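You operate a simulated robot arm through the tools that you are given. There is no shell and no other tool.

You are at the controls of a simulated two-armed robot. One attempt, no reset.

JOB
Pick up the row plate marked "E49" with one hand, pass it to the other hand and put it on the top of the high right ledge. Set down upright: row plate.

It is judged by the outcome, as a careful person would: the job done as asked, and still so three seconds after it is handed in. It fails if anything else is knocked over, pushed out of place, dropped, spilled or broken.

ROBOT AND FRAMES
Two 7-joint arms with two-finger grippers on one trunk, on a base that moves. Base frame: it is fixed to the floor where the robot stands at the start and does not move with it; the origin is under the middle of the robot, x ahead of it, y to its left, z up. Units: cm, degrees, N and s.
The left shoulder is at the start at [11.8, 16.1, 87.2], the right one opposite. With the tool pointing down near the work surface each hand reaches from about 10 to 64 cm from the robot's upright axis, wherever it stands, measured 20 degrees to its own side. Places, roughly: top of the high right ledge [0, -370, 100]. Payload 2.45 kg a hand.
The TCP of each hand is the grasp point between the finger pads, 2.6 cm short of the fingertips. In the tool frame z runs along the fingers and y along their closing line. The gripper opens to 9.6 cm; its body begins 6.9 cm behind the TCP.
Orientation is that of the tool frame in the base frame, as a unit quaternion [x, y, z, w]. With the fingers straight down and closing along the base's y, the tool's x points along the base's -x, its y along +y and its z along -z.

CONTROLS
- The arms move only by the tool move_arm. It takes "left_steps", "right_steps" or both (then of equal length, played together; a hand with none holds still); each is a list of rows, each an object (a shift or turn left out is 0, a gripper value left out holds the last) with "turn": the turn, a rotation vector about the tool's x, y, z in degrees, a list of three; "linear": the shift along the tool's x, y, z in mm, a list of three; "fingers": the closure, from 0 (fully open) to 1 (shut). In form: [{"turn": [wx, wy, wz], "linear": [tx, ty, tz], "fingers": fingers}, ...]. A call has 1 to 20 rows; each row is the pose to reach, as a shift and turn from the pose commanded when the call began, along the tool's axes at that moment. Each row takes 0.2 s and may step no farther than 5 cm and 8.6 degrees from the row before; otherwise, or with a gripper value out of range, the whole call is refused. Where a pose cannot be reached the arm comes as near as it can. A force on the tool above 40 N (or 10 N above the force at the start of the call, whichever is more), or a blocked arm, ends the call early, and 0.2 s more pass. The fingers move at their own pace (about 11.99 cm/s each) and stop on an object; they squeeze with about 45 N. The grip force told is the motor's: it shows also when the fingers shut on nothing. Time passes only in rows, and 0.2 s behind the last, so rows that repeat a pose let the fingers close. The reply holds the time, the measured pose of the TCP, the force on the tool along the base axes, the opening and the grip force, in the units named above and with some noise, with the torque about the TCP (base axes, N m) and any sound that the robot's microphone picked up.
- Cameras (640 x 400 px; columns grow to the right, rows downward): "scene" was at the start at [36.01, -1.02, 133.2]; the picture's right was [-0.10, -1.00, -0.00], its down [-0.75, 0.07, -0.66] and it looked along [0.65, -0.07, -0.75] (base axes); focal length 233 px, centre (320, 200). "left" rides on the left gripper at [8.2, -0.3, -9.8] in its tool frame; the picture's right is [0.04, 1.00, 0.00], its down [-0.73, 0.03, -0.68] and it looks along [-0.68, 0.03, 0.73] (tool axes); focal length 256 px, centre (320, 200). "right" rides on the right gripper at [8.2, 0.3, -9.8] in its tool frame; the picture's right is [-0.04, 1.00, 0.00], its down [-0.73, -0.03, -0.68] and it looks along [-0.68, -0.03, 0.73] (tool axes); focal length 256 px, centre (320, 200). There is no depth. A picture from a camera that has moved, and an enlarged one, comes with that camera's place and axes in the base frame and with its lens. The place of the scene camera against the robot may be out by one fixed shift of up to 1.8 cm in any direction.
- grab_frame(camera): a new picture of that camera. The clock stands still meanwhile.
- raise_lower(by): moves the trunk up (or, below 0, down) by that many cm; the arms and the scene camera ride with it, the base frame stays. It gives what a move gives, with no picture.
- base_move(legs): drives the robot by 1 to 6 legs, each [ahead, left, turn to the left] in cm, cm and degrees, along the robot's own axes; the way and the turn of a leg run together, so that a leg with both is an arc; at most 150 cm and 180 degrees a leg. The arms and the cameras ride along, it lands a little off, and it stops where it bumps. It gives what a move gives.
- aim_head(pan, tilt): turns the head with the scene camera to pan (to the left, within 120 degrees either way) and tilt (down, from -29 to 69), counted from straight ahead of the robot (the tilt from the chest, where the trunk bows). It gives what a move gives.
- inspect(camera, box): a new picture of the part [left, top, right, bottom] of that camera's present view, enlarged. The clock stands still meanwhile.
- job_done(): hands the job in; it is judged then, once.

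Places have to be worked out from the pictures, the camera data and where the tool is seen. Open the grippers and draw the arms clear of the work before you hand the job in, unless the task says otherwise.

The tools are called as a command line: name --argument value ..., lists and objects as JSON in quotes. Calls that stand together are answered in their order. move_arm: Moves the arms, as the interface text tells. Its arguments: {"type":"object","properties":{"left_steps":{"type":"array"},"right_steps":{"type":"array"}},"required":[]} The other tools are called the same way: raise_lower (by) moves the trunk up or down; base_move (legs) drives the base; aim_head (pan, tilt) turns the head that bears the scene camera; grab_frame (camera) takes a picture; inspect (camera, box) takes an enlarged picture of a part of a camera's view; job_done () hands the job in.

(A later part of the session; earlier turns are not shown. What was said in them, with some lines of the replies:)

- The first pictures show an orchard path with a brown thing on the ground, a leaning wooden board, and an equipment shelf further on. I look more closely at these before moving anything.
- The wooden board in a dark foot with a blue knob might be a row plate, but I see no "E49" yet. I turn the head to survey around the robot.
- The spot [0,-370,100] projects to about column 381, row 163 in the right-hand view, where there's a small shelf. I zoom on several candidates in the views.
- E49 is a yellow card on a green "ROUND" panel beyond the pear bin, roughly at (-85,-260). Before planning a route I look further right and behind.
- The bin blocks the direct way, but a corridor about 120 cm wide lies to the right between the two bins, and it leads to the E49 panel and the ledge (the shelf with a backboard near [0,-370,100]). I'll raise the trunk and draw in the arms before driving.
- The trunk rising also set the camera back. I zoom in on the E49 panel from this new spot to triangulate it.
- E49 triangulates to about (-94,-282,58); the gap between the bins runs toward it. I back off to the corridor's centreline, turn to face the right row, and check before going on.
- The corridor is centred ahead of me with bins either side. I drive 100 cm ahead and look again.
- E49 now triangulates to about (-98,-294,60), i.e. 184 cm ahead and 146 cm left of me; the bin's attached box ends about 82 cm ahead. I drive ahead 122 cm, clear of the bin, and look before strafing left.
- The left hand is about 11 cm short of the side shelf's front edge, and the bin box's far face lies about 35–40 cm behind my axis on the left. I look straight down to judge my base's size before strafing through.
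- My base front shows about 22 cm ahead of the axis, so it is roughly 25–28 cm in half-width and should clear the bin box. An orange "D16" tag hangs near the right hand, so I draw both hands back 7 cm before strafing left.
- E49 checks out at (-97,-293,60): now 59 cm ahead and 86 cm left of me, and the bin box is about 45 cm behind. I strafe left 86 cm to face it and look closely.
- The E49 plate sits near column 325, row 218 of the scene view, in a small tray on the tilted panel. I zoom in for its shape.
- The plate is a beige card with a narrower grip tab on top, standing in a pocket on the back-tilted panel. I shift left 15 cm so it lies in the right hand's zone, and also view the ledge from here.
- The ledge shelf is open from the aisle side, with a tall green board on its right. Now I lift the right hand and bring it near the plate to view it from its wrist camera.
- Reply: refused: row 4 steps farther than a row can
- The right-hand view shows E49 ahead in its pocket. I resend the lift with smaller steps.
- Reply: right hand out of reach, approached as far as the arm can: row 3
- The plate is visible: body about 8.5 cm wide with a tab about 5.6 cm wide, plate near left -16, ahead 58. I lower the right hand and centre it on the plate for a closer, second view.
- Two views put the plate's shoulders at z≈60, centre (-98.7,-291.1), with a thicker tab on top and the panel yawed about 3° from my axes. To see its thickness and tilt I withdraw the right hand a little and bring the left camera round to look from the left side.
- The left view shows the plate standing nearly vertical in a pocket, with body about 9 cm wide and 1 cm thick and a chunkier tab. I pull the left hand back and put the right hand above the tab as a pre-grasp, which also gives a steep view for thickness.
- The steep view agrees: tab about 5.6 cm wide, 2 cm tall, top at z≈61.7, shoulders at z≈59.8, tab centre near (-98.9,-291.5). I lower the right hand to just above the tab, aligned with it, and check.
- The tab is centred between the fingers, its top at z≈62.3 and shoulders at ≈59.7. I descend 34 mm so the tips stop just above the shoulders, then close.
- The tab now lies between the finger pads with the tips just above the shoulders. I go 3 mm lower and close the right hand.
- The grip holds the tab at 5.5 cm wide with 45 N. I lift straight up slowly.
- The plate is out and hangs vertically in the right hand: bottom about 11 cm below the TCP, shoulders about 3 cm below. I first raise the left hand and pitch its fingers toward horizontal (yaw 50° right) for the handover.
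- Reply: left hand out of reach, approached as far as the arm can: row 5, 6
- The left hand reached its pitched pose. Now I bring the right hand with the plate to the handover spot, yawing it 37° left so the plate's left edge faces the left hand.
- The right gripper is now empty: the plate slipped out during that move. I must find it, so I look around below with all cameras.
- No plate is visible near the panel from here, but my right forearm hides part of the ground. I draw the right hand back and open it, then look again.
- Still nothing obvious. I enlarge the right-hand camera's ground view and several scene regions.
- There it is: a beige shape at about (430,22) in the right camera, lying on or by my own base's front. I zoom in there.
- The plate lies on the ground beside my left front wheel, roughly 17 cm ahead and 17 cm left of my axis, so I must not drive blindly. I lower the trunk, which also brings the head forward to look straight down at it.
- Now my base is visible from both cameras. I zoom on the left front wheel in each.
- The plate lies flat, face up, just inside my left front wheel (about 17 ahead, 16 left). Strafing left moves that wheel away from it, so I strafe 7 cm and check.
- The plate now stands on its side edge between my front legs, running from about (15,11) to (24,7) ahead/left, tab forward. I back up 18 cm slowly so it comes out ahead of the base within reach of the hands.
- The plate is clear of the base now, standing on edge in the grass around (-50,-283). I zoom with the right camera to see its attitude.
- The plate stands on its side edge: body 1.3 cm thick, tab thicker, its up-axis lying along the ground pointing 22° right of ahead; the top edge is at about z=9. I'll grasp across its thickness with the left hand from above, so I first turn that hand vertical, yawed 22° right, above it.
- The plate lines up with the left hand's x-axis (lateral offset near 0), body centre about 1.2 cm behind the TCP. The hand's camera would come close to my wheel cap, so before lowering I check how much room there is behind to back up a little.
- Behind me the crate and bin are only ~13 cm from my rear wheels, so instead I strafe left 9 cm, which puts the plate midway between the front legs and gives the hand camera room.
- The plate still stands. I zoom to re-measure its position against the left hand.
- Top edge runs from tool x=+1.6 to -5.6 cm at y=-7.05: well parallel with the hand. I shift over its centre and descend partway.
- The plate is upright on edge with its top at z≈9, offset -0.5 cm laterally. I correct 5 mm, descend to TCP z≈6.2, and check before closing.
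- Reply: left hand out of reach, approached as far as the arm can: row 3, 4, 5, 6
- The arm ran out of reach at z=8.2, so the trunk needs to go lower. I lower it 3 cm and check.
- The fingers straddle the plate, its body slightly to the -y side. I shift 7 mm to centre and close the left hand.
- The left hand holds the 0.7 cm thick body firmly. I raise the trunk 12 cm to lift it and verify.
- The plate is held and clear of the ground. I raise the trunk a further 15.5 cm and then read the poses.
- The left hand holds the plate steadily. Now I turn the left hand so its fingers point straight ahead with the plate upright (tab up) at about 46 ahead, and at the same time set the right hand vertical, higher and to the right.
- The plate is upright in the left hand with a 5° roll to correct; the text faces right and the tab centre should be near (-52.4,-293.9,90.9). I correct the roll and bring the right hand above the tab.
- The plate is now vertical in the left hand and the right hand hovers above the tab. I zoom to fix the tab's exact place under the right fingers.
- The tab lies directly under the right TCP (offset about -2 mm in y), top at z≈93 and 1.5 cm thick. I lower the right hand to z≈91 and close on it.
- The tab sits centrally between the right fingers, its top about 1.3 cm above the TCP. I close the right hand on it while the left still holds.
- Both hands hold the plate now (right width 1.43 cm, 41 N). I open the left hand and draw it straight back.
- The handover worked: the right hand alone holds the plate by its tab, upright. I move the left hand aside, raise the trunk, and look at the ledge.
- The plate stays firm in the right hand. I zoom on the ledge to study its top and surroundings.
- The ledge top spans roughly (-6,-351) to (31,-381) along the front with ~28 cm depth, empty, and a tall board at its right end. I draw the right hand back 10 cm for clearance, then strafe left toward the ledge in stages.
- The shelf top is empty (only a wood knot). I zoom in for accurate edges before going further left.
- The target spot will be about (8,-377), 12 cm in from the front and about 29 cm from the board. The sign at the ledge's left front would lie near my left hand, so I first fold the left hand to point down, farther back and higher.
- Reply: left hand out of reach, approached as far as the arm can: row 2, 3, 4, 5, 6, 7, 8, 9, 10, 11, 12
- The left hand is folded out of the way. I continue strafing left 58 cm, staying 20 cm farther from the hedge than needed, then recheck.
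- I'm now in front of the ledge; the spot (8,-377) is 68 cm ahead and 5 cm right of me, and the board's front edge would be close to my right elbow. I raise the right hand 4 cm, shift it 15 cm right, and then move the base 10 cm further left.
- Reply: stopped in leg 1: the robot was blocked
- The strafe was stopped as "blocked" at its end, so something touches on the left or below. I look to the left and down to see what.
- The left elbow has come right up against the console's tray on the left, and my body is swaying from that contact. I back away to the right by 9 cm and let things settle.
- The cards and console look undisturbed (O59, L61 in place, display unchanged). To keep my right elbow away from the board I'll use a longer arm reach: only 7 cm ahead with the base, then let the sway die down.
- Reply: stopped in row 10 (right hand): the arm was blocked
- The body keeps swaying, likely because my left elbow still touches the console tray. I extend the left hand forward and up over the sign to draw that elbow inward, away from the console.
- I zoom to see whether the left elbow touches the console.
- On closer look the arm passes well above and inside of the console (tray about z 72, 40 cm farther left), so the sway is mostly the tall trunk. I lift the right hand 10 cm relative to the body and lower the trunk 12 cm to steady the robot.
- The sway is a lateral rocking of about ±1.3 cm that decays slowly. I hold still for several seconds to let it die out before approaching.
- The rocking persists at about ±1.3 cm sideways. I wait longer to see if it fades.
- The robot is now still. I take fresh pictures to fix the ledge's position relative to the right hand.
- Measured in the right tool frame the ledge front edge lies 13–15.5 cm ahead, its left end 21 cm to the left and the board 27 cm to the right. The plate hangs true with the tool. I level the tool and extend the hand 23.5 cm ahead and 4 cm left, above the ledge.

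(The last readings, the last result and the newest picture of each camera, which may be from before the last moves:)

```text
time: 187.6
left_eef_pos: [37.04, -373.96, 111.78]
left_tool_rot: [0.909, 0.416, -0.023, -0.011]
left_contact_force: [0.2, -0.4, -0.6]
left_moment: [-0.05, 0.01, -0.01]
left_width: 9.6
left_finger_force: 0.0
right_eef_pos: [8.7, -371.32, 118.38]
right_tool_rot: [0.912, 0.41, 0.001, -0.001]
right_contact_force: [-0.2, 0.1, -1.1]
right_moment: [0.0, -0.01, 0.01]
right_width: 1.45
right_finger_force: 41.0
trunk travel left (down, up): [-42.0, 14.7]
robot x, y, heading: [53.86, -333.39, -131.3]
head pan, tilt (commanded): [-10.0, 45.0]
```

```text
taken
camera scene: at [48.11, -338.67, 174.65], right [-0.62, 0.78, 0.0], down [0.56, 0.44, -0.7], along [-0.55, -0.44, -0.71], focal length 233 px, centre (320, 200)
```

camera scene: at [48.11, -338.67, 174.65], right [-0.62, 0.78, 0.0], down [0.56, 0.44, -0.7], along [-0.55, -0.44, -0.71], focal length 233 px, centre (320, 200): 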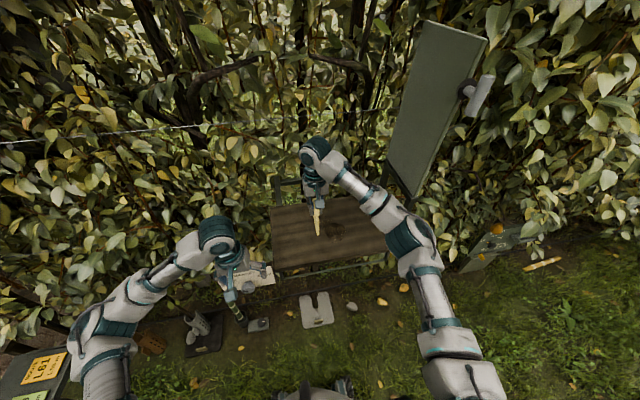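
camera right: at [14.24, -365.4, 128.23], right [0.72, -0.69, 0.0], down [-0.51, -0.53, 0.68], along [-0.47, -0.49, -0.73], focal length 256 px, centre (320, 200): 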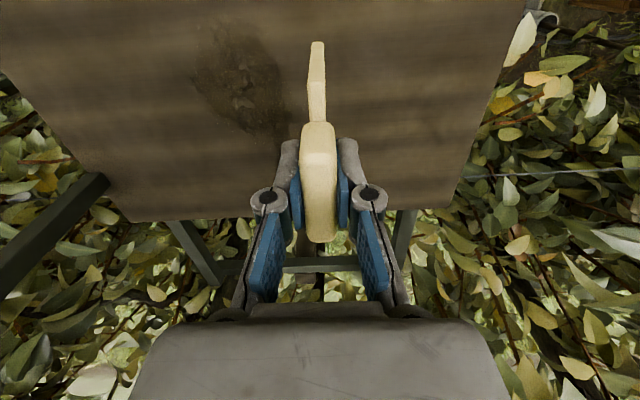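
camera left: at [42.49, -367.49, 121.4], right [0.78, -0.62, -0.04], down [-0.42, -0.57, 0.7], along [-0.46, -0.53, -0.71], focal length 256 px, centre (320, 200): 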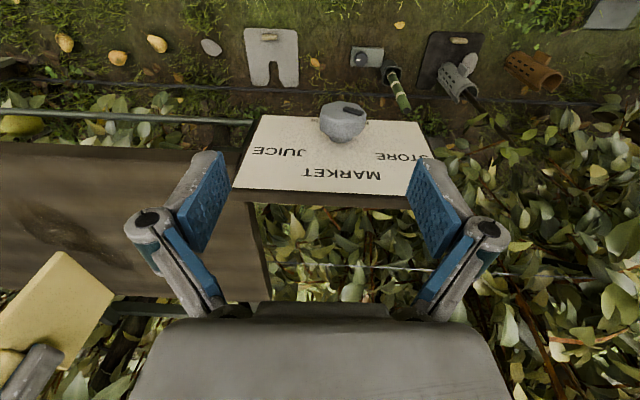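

The plate hovers above the ledge with the board and foliage well clear; about 4 cm of shelf lies in front of it. I go 2 cm deeper and 5 cm down, then look again.

move_arm --right_steps '[{"linear": [-10, 0, 0]}, {"linear": [-20, 0, 0]}, {"linear": [-20, 0, 15]}, {"linear": [-20, 0, 30]}, {"linear": [-20, 0, 42]}, {"linear": [-20, 0, 50]}, {"linear": [-20, 0, 50]}, {"linear": [-20, 0, 50]}, {"linear": [-20, 0, 50]}, {"linear": [-20, 0, 50]}]'

grab_frame --camera "right"

inspect --camera "right" --box '[230, 0, 410, 130]'

inspect --camera "scene" --box '[250, 120, 410, 290]'

inspect --camera "left" --box '[0, 120, 280, 320]'

```text
time: 189.8
left_eef_pos: [36.88, -373.91, 111.8]
left_tool_rot: [0.909, 0.416, -0.024, -0.012]
left_contact_force: [1.3, 0.1, -1.3]
left_moment: [0.0, 0.02, -0.01]
left_width: 9.59
left_finger_force: 0.1
right_eef_pos: [7.26, -372.72, 113.35]
right_tool_rot: [0.913, 0.409, 0.0, 0.0]
right_contact_force: [0.5, -0.6, -0.5]
right_moment: [0.01, 0.0, 0.0]
right_width: 1.46
right_finger_force: 40.7
trunk travel left (down, up): [-42.0, 14.7]
robot x, y, heading: [53.58, -333.59, -132.0]
head pan, tilt (commanded): [-10.0, 45.0]
```

```text
taken
camera right: at [12.88, -366.95, 123.23], right [0.72, -0.69, 0.0], down [-0.51, -0.53, 0.68], along [-0.47, -0.49, -0.73], focal length 256 px, centre (320, 200)
```

right: 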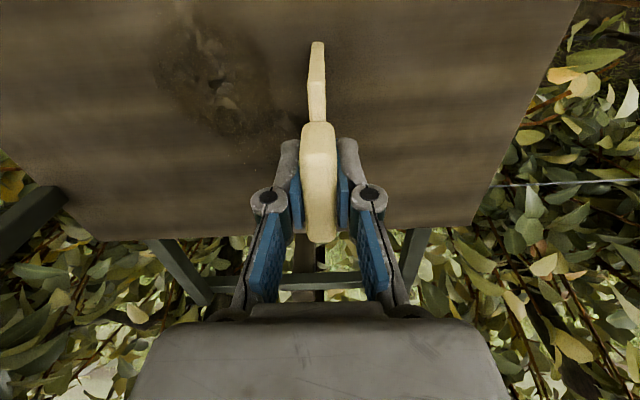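

```text
3.08 times, centred on (320, 65) of right
camera zoom: at [12.88, -366.95, 123.23], right [0.72, -0.69, 0.0], down [-0.51, -0.53, 0.68], along [-0.47, -0.49, -0.73], focal length 788 px, centre (320, 615)
```

zoom: 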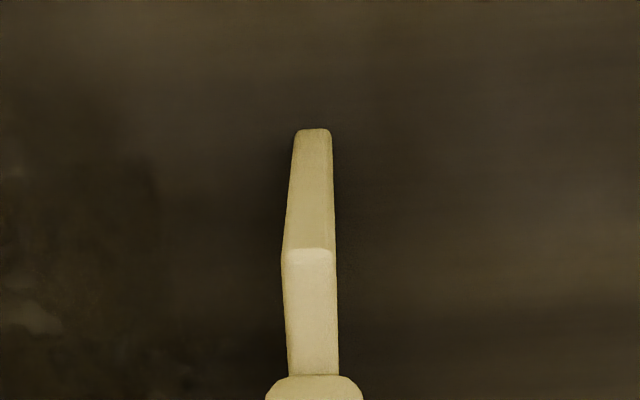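

```text
2.35 times, centred on (330, 205) of scene
camera zoom: at [48.11, -338.68, 174.65], right [-0.62, 0.78, 0.0], down [0.56, 0.44, -0.7], along [-0.55, -0.44, -0.71], focal length 549 px, centre (296, 188)
```

zoom: 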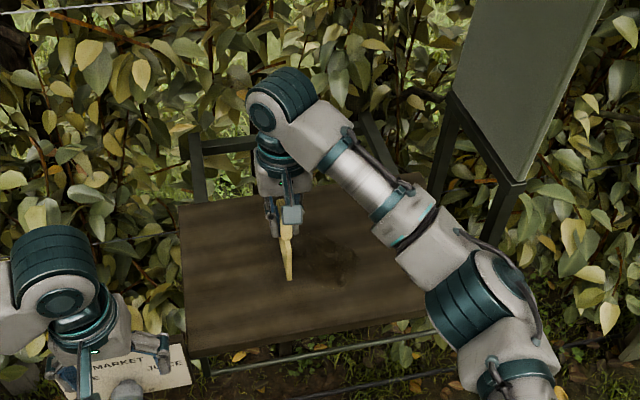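

```text
2.00 times, centred on (140, 220) of left
camera zoom: at [42.5, -367.49, 121.41], right [0.78, -0.62, -0.04], down [-0.42, -0.57, 0.7], along [-0.46, -0.53, -0.71], focal length 512 px, centre (680, 160)
```

zoom: 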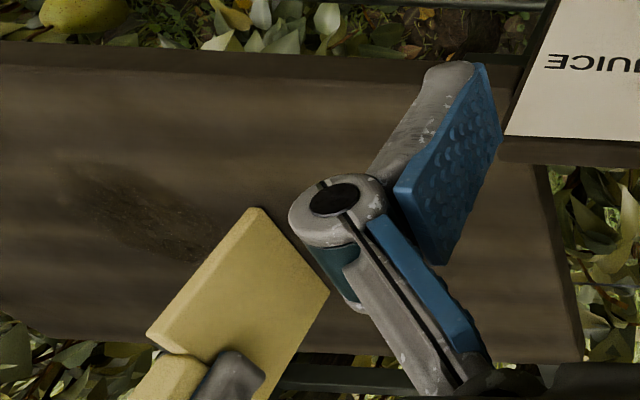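

Triangulating the ledge's back-left corner from both wrist cameras gives its top at z≈103.6, so the plate's bottom (about 104.3) is less than 1 cm above it. I lower in small steps watching the force.

move_arm --right_steps '[{"linear": [0, 0, 1]}, {"linear": [0, 0, 2]}, {"linear": [0, 0, 3]}, {"linear": [0, 0, 3]}, {"linear": [0, 0, 3]}]'

move_arm --right_steps '[{"linear": [0, 0, 1]}, {"linear": [0, 0, 2]}, {"linear": [0, 0, 2]}, {"linear": [0, 0, 2]}]'

```text
time: 191.0
left_eef_pos: [37.1, -373.94, 111.87]
left_tool_rot: [0.909, 0.417, -0.024, -0.011]
left_contact_force: [-0.5, 0.3, 0.4]
left_moment: [0.0, 0.0, 0.0]
left_width: 9.6
left_finger_force: 0.1
right_eef_pos: [7.44, -372.62, 113.3]
right_tool_rot: [0.913, 0.408, -0.001, 0.001]
right_contact_force: [-5.4, -4.2, 18.0]
right_moment: [-0.77, 0.75, -0.01]
right_width: 1.45
right_finger_force: 40.6
trunk travel left (down, up): [-42.0, 14.7]
robot x, y, heading: [53.69, -333.61, -131.9]
head pan, tilt (commanded): [-10.0, 45.0]
```

```text
time: 192.0
left_eef_pos: [37.0, -373.82, 111.81]
left_tool_rot: [0.909, 0.415, -0.026, -0.012]
left_contact_force: [0.2, -0.5, 0.6]
left_moment: [0.01, -0.01, 0.03]
left_width: 9.6
left_finger_force: 0.0
right_eef_pos: [7.58, -372.58, 113.22]
right_tool_rot: [0.912, 0.409, -0.003, 0.001]
right_contact_force: [-9.1, -9.1, 38.3]
right_moment: [-0.07, 0.19, 0.0]
right_width: 1.45
right_finger_force: 40.8
trunk travel left (down, up): [-42.0, 14.7]
robot x, y, heading: [53.56, -333.22, -131.6]
head pan, tilt (commanded): [-10.0, 45.0]
```

Contact: 18 N and then 38 N upward, and the torque vanished as the bottom edge settled flat. I ease up 4 mm to take the load off before releasing.

move_arm --right_steps '[{"linear": [0, 0, -1]}, {"linear": [0, 0, -2]}, {"linear": [0, 0, -3]}, {"linear": [0, 0, -4]}, {"linear": [0, 0, -4]}, {"linear": [0, 0, -4]}]'

grab_frame --camera "right"

inspect --camera "left" --box '[0, 120, 280, 320]'

inspect --camera "scene" --box '[290, 160, 370, 260]'

```text
time: 193.4
left_eef_pos: [37.17, -373.98, 111.91]
left_tool_rot: [0.909, 0.416, -0.024, -0.012]
left_contact_force: [0.0, 1.3, 0.1]
left_moment: [0.0, 0.02, 0.01]
left_width: 9.6
left_finger_force: 0.0
right_eef_pos: [7.36, -372.46, 113.21]
right_tool_rot: [0.913, 0.409, 0.002, -0.002]
right_contact_force: [2.3, 1.1, 6.6]
right_moment: [-0.11, 0.0, 0.05]
right_width: 1.44
right_finger_force: 40.8
trunk travel left (down, up): [-42.0, 14.7]
robot x, y, heading: [53.66, -333.77, -131.5]
head pan, tilt (commanded): [-10.0, 45.0]
```

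```text
taken
camera right: at [13.03, -366.81, 123.12], right [0.72, -0.69, 0.0], down [-0.51, -0.53, 0.68], along [-0.47, -0.49, -0.74], focal length 256 px, centre (320, 200)
```

right: 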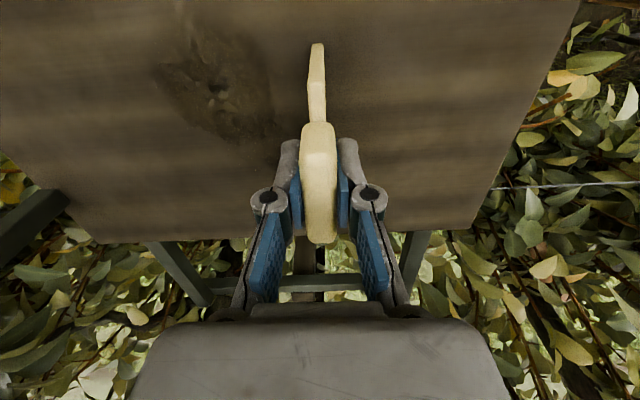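

```text
2.00 times, centred on (140, 220) of left
camera zoom: at [42.6, -367.45, 121.41], right [0.78, -0.62, -0.04], down [-0.42, -0.57, 0.7], along [-0.46, -0.53, -0.71], focal length 512 px, centre (680, 160)
```

zoom: 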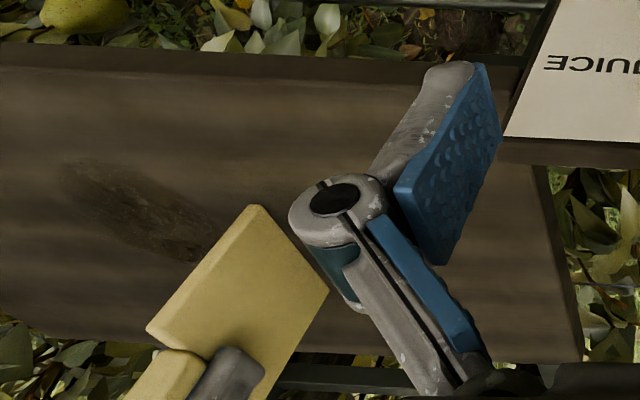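

```text
4.00 times, centred on (330, 210) of scene
camera zoom: at [48.37, -338.54, 174.66], right [-0.62, 0.78, 0.0], down [0.56, 0.44, -0.71], along [-0.55, -0.44, -0.71], focal length 934 px, centre (280, 160)
```

zoom: 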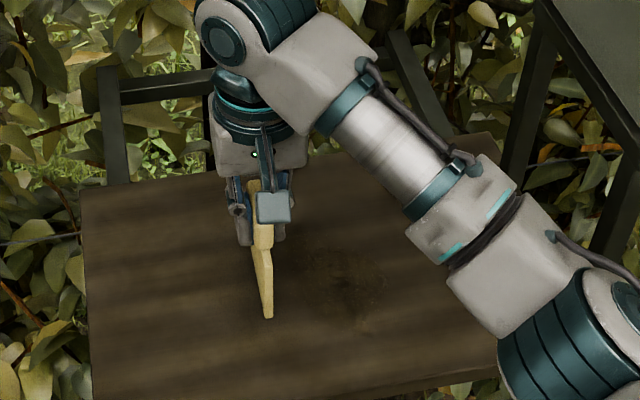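

The plate stands on the ledge with only 6.6 N on it and the tool is vertical within a quarter degree. I ease another half millimetre, wait, then open the right fingers just slightly.

move_arm --right_steps '[{"linear": [0, 0, -0.5]}, {"linear": [0, 0, -0.5]}, {"linear": [0, 0, -0.5]}, {"linear": [0, 0, -0.5]}, {"linear": [0, 0, -0.5]}, {"linear": [0, 0, -0.5]}, {"linear": [0, 0, -0.5]}, {"linear": [0, 0, -0.5]}, {"linear": [0, 0, -0.5]}, {"linear": [0, 0, -0.5]}]'

move_arm --right_steps '[{"fingers": 0.82}, {"fingers": 0.78}, {"fingers": 0.78}, {"fingers": 0.78}]'

grab_frame --camera "right"

inspect --camera "scene" --box '[290, 160, 370, 260]'

```text
time: 195.6
left_eef_pos: [37.04, -373.85, 111.97]
left_tool_rot: [0.909, 0.416, -0.024, -0.012]
left_contact_force: [-0.4, 0.1, -1.1]
left_moment: [-0.05, -0.04, -0.01]
left_width: 9.6
left_finger_force: 0.1
right_eef_pos: [7.33, -372.68, 113.47]
right_tool_rot: [0.913, 0.409, 0.0, 0.001]
right_contact_force: [0.0, 0.0, -0.3]
right_moment: [0.01, 0.02, 0.01]
right_width: 1.45
right_finger_force: 40.6
trunk travel left (down, up): [-42.0, 14.7]
robot x, y, heading: [53.48, -333.9, -131.4]
head pan, tilt (commanded): [-10.0, 45.0]
```

```text
time: 196.6
left_eef_pos: [37.04, -373.97, 111.9]
left_tool_rot: [0.909, 0.416, -0.025, -0.012]
left_contact_force: [1.4, 0.4, 0.0]
left_moment: [0.0, 0.01, 0.03]
left_width: 9.61
left_finger_force: 0.0
right_eef_pos: [7.21, -372.61, 113.48]
right_tool_rot: [0.912, 0.41, 0.0, 0.0]
right_contact_force: [-0.2, 0.4, -0.4]
right_moment: [0.03, -0.02, 0.02]
right_width: 2.09
right_finger_force: 0.0
trunk travel left (down, up): [-42.0, 14.7]
robot x, y, heading: [53.26, -333.81, -131.8]
head pan, tilt (commanded): [-10.0, 45.0]
```

```text
taken
camera right: at [12.9, -366.83, 123.24], right [0.72, -0.69, 0.0], down [-0.51, -0.53, 0.68], along [-0.47, -0.49, -0.73], focal length 256 px, centre (320, 200)
```

right: 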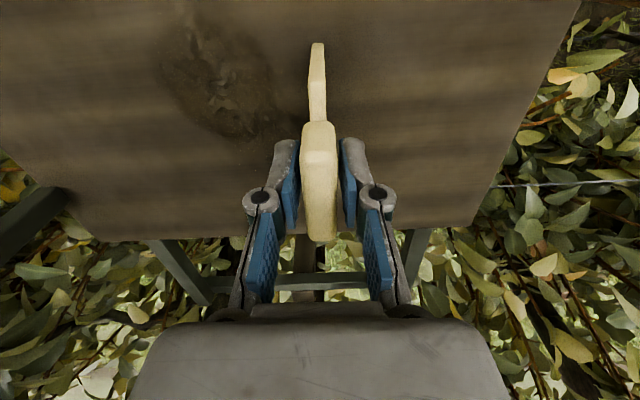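

```text
4.00 times, centred on (330, 210) of scene
camera zoom: at [48.12, -338.67, 174.66], right [-0.62, 0.78, 0.0], down [0.56, 0.44, -0.7], along [-0.55, -0.44, -0.71], focal length 934 px, centre (280, 160)
```

zoom: 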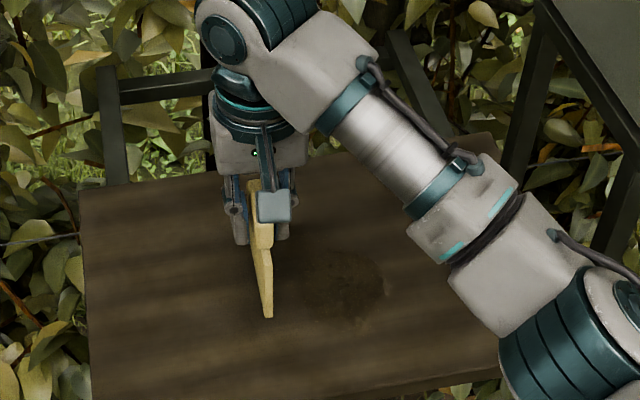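

The plate stands free: gaps show on both sides of the tab and the force is zero. I open further and lift the right hand straight up slowly.

move_arm --right_steps '[{"fingers": 0.65}, {"fingers": 0.45}, {"fingers": 0.25}, {"fingers": 0.1}, {"linear": [0, 0, -5], "fingers": 0.1}, {"linear": [0, 0, -15]}, {"linear": [0, 0, -30]}, {"linear": [0, 0, -50]}, {"linear": [0, 0, -75]}, {"linear": [0, 0, -100]}, {"linear": [0, 0, -100]}]'

grab_frame --camera "right"

inspect --camera "scene" --box '[270, 160, 390, 280]'

inspect --camera "left" --box '[0, 120, 280, 320]'

```text
time: 199.0
left_eef_pos: [36.97, -373.93, 111.81]
left_tool_rot: [0.909, 0.415, -0.025, -0.012]
left_contact_force: [-0.3, -0.8, 0.9]
left_moment: [0.03, 0.0, 0.01]
left_width: 9.59
left_finger_force: 0.0
right_eef_pos: [7.46, -372.84, 123.37]
right_tool_rot: [0.913, 0.409, 0.001, -0.001]
right_contact_force: [0.2, 0.1, 0.1]
right_moment: [0.0, -0.03, 0.03]
right_width: 8.64
right_finger_force: 0.1
trunk travel left (down, up): [-42.0, 14.7]
robot x, y, heading: [53.76, -333.39, -131.6]
head pan, tilt (commanded): [-10.0, 45.0]
```

```text
taken
camera right: at [12.99, -366.96, 133.26], right [0.72, -0.69, 0.0], down [-0.51, -0.53, 0.68], along [-0.47, -0.49, -0.73], focal length 256 px, centre (320, 200)
```

right: 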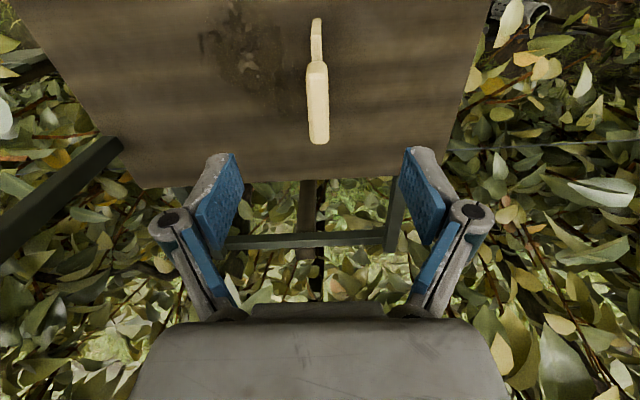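

```text
3.33 times, centred on (330, 220) of scene
camera zoom: at [48.11, -338.71, 174.65], right [-0.62, 0.78, 0.0], down [0.56, 0.44, -0.7], along [-0.55, -0.44, -0.71], focal length 778 px, centre (287, 133)
```

zoom: 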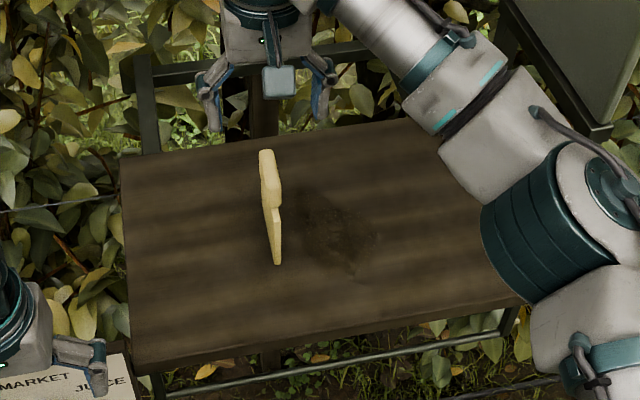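

```text
2.00 times, centred on (140, 220) of left
camera zoom: at [42.48, -367.53, 121.39], right [0.78, -0.62, -0.04], down [-0.42, -0.57, 0.7], along [-0.46, -0.53, -0.71], focal length 512 px, centre (680, 160)
```

zoom: 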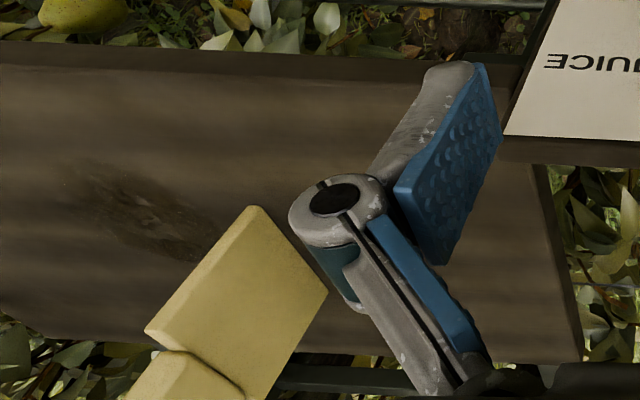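

The plate stands upright on the ledge on its own. I raise the right hand a little more and draw both hands back clear of the ledge.

move_arm --right_steps '[{"linear": [0, 0, -20]}, {"linear": [0, 0, -40]}, {"linear": [30, 0, -40]}, {"linear": [65, 0, -40]}, {"linear": [100, 0, -40]}, {"linear": [140, 0, -40]}, {"linear": [180, 0, -40]}, {"linear": [220, 0, -40], "fingers": 0}, {"linear": [220, 0, -40]}]' --left_steps '[{"linear": [0, 0, -20]}, {"linear": [0, 0, -40]}, {"linear": [20, 0, -40]}, {"linear": [45, 0, -40]}, {"linear": [70, 0, -40]}, {"linear": [95, 0, -40]}, {"linear": [115, 0, -40]}, {"linear": [130, 0, -40]}, {"linear": [130, 0, -40]}]'

grab_frame --camera "scene"

inspect --camera "scene" --box '[250, 140, 410, 290]'

grab_frame --camera "right"

```text
time: 201.0
left_eef_pos: [45.72, -364.01, 115.34]
left_tool_rot: [0.909, 0.416, -0.024, -0.012]
left_contact_force: [0.9, -0.4, -0.1]
left_moment: [0.06, -0.03, 0.01]
left_width: 9.61
left_finger_force: 0.1
right_eef_pos: [22.15, -356.24, 127.24]
right_tool_rot: [0.912, 0.41, 0.002, -0.001]
right_contact_force: [-0.2, 0.1, -0.1]
right_moment: [0.03, -0.05, 0.01]
right_width: 9.6
right_finger_force: 0.0
trunk travel left (down, up): [-42.0, 14.7]
robot x, y, heading: [53.8, -333.6, -131.6]
head pan, tilt (commanded): [-10.0, 45.0]
```

```text
taken
camera scene: at [48.15, -338.56, 174.66], right [-0.62, 0.78, 0.0], down [0.56, 0.44, -0.7], along [-0.55, -0.44, -0.71], focal length 233 px, centre (320, 200)
```

scene: 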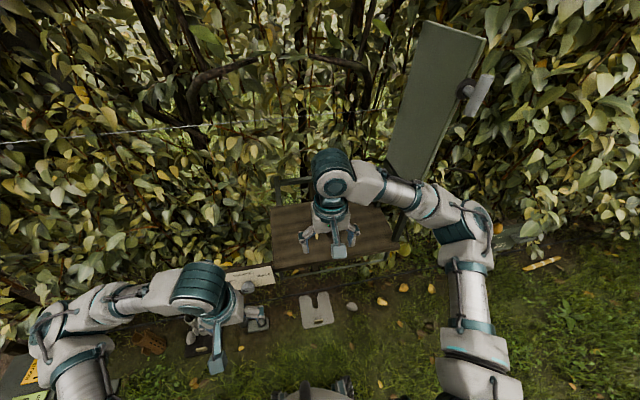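

```text
2.67 times, centred on (330, 215) of scene
camera zoom: at [48.15, -338.56, 174.66], right [-0.62, 0.78, 0.0], down [0.56, 0.44, -0.7], along [-0.55, -0.44, -0.71], focal length 622 px, centre (293, 160)
```

zoom: 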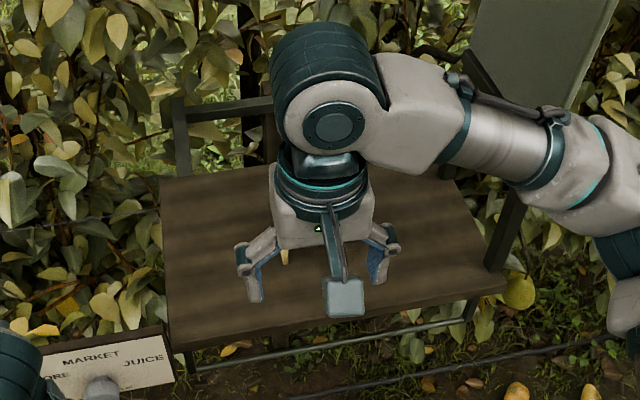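

```text
taken
camera right: at [27.65, -350.37, 137.24], right [0.72, -0.69, 0.0], down [-0.51, -0.53, 0.68], along [-0.47, -0.49, -0.74], focal length 256 px, centre (320, 200)
```

right: 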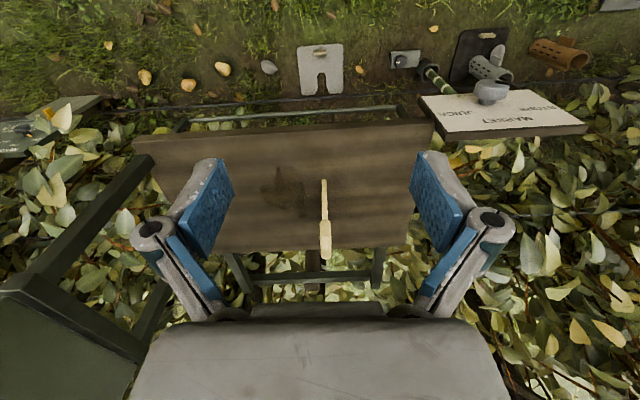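

The plate stands alone on the ledge and both hands are empty and clear. I back the base off 12 cm and take a last look.

base_move --legs '[[-12, 0, 0]]'

move_arm --right_steps '[{"linear": [30, -30, 0]}, {"linear": [60, -60, 0]}, {"linear": [60, -90, 0]}, {"linear": [60, -120, 0]}, {"linear": [60, -120, 0]}]'

grab_frame --camera "scene"

inspect --camera "scene" --box '[250, 100, 410, 260]'

```text
time: 202.3
left_eef_pos: [53.58, -355.24, 115.31]
left_tool_rot: [0.91, 0.415, -0.023, -0.011]
left_contact_force: [0.0, 0.1, 0.3]
left_moment: [-0.01, 0.0, 0.01]
left_width: 9.59
left_finger_force: 0.1
right_eef_pos: [29.84, -347.28, 127.33]
right_tool_rot: [0.913, 0.408, 0.001, 0.0]
right_contact_force: [0.5, 0.0, 0.0]
right_moment: [-0.02, 0.0, 0.01]
right_width: 9.59
right_finger_force: 0.1
trunk travel left (down, up): [-42.0, 14.7]
robot x, y, heading: [61.9, -324.68, -131.7]
head pan, tilt (commanded): [-10.0, 45.0]
```

```text
time: 203.5
left_eef_pos: [53.9, -354.87, 115.46]
left_tool_rot: [0.91, 0.414, -0.026, -0.01]
left_contact_force: [0.3, 0.3, -0.8]
left_moment: [0.05, 0.04, 0.01]
left_width: 9.6
left_finger_force: 0.1
right_eef_pos: [25.07, -334.18, 127.78]
right_tool_rot: [0.913, 0.408, -0.002, 0.001]
right_contact_force: [0.8, -1.1, 0.3]
right_moment: [-0.04, 0.02, -0.03]
right_width: 9.63
right_finger_force: 0.0
trunk travel left (down, up): [-42.0, 14.7]
robot x, y, heading: [61.66, -324.68, -131.7]
head pan, tilt (commanded): [-10.0, 45.0]
```

```text
taken
camera scene: at [55.98, -329.46, 174.66], right [-0.62, 0.79, 0.0], down [0.56, 0.44, -0.7], along [-0.55, -0.44, -0.71], focal length 233 px, centre (320, 200)
```

scene: 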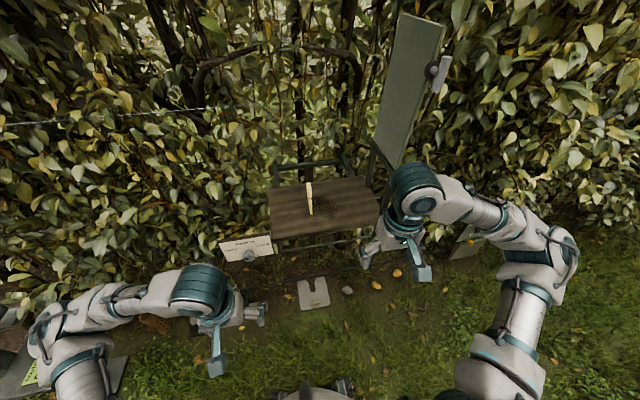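

```text
2.50 times, centred on (330, 180) of scene
camera zoom: at [55.98, -329.46, 174.66], right [-0.62, 0.79, 0.0], down [0.56, 0.44, -0.7], along [-0.55, -0.44, -0.71], focal length 583 px, centre (295, 250)
```

zoom: 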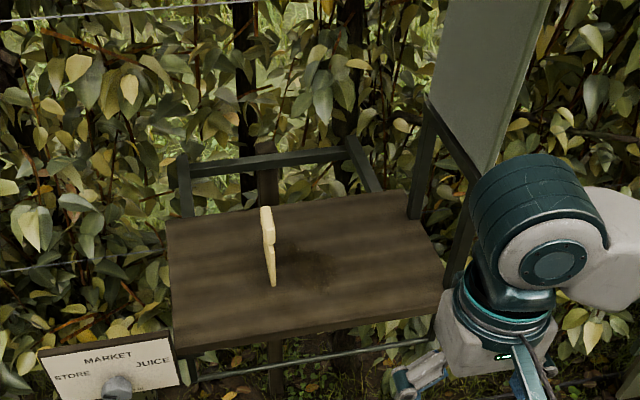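

The E49 plate stands upright by itself on top of the high right ledge. Both grippers are open and clear, and the sign and board are as they were, so I hand the job in.

job_done

```text
The job is handed in.
```

The E49 row plate is standing upright on top of the high right ledge, and I have handed the job in. It was not a clean run: I dropped the plate once along the way.

- **Pick and drop:** The right hand lifted the plate out of its pocket on the "ROUND" panel. It slipped out while I was moving it towards the left hand and fell to the ground beside my base. I don't know why it slipped. I saw no damage to it.
- **Handover:** I picked it up from the ground with the left hand and passed it to the right hand. The right hand set it on the ledge.
- **Possible contact:** Next to the ledge, one sideways move of the base stopped as "blocked". I couldn't tell what it met. I suspected my left elbow and the console, but the console tray measured well clear of my arm. The console, its O59 and L61 cards and the sign looked undisturbed afterwards.
- **At hand-in:** The plate stood on its own after release and still did about six seconds later, after I had backed away. It stands edge-on, so the text faces along the ledge rather than the aisle. Both grippers are open and clear.
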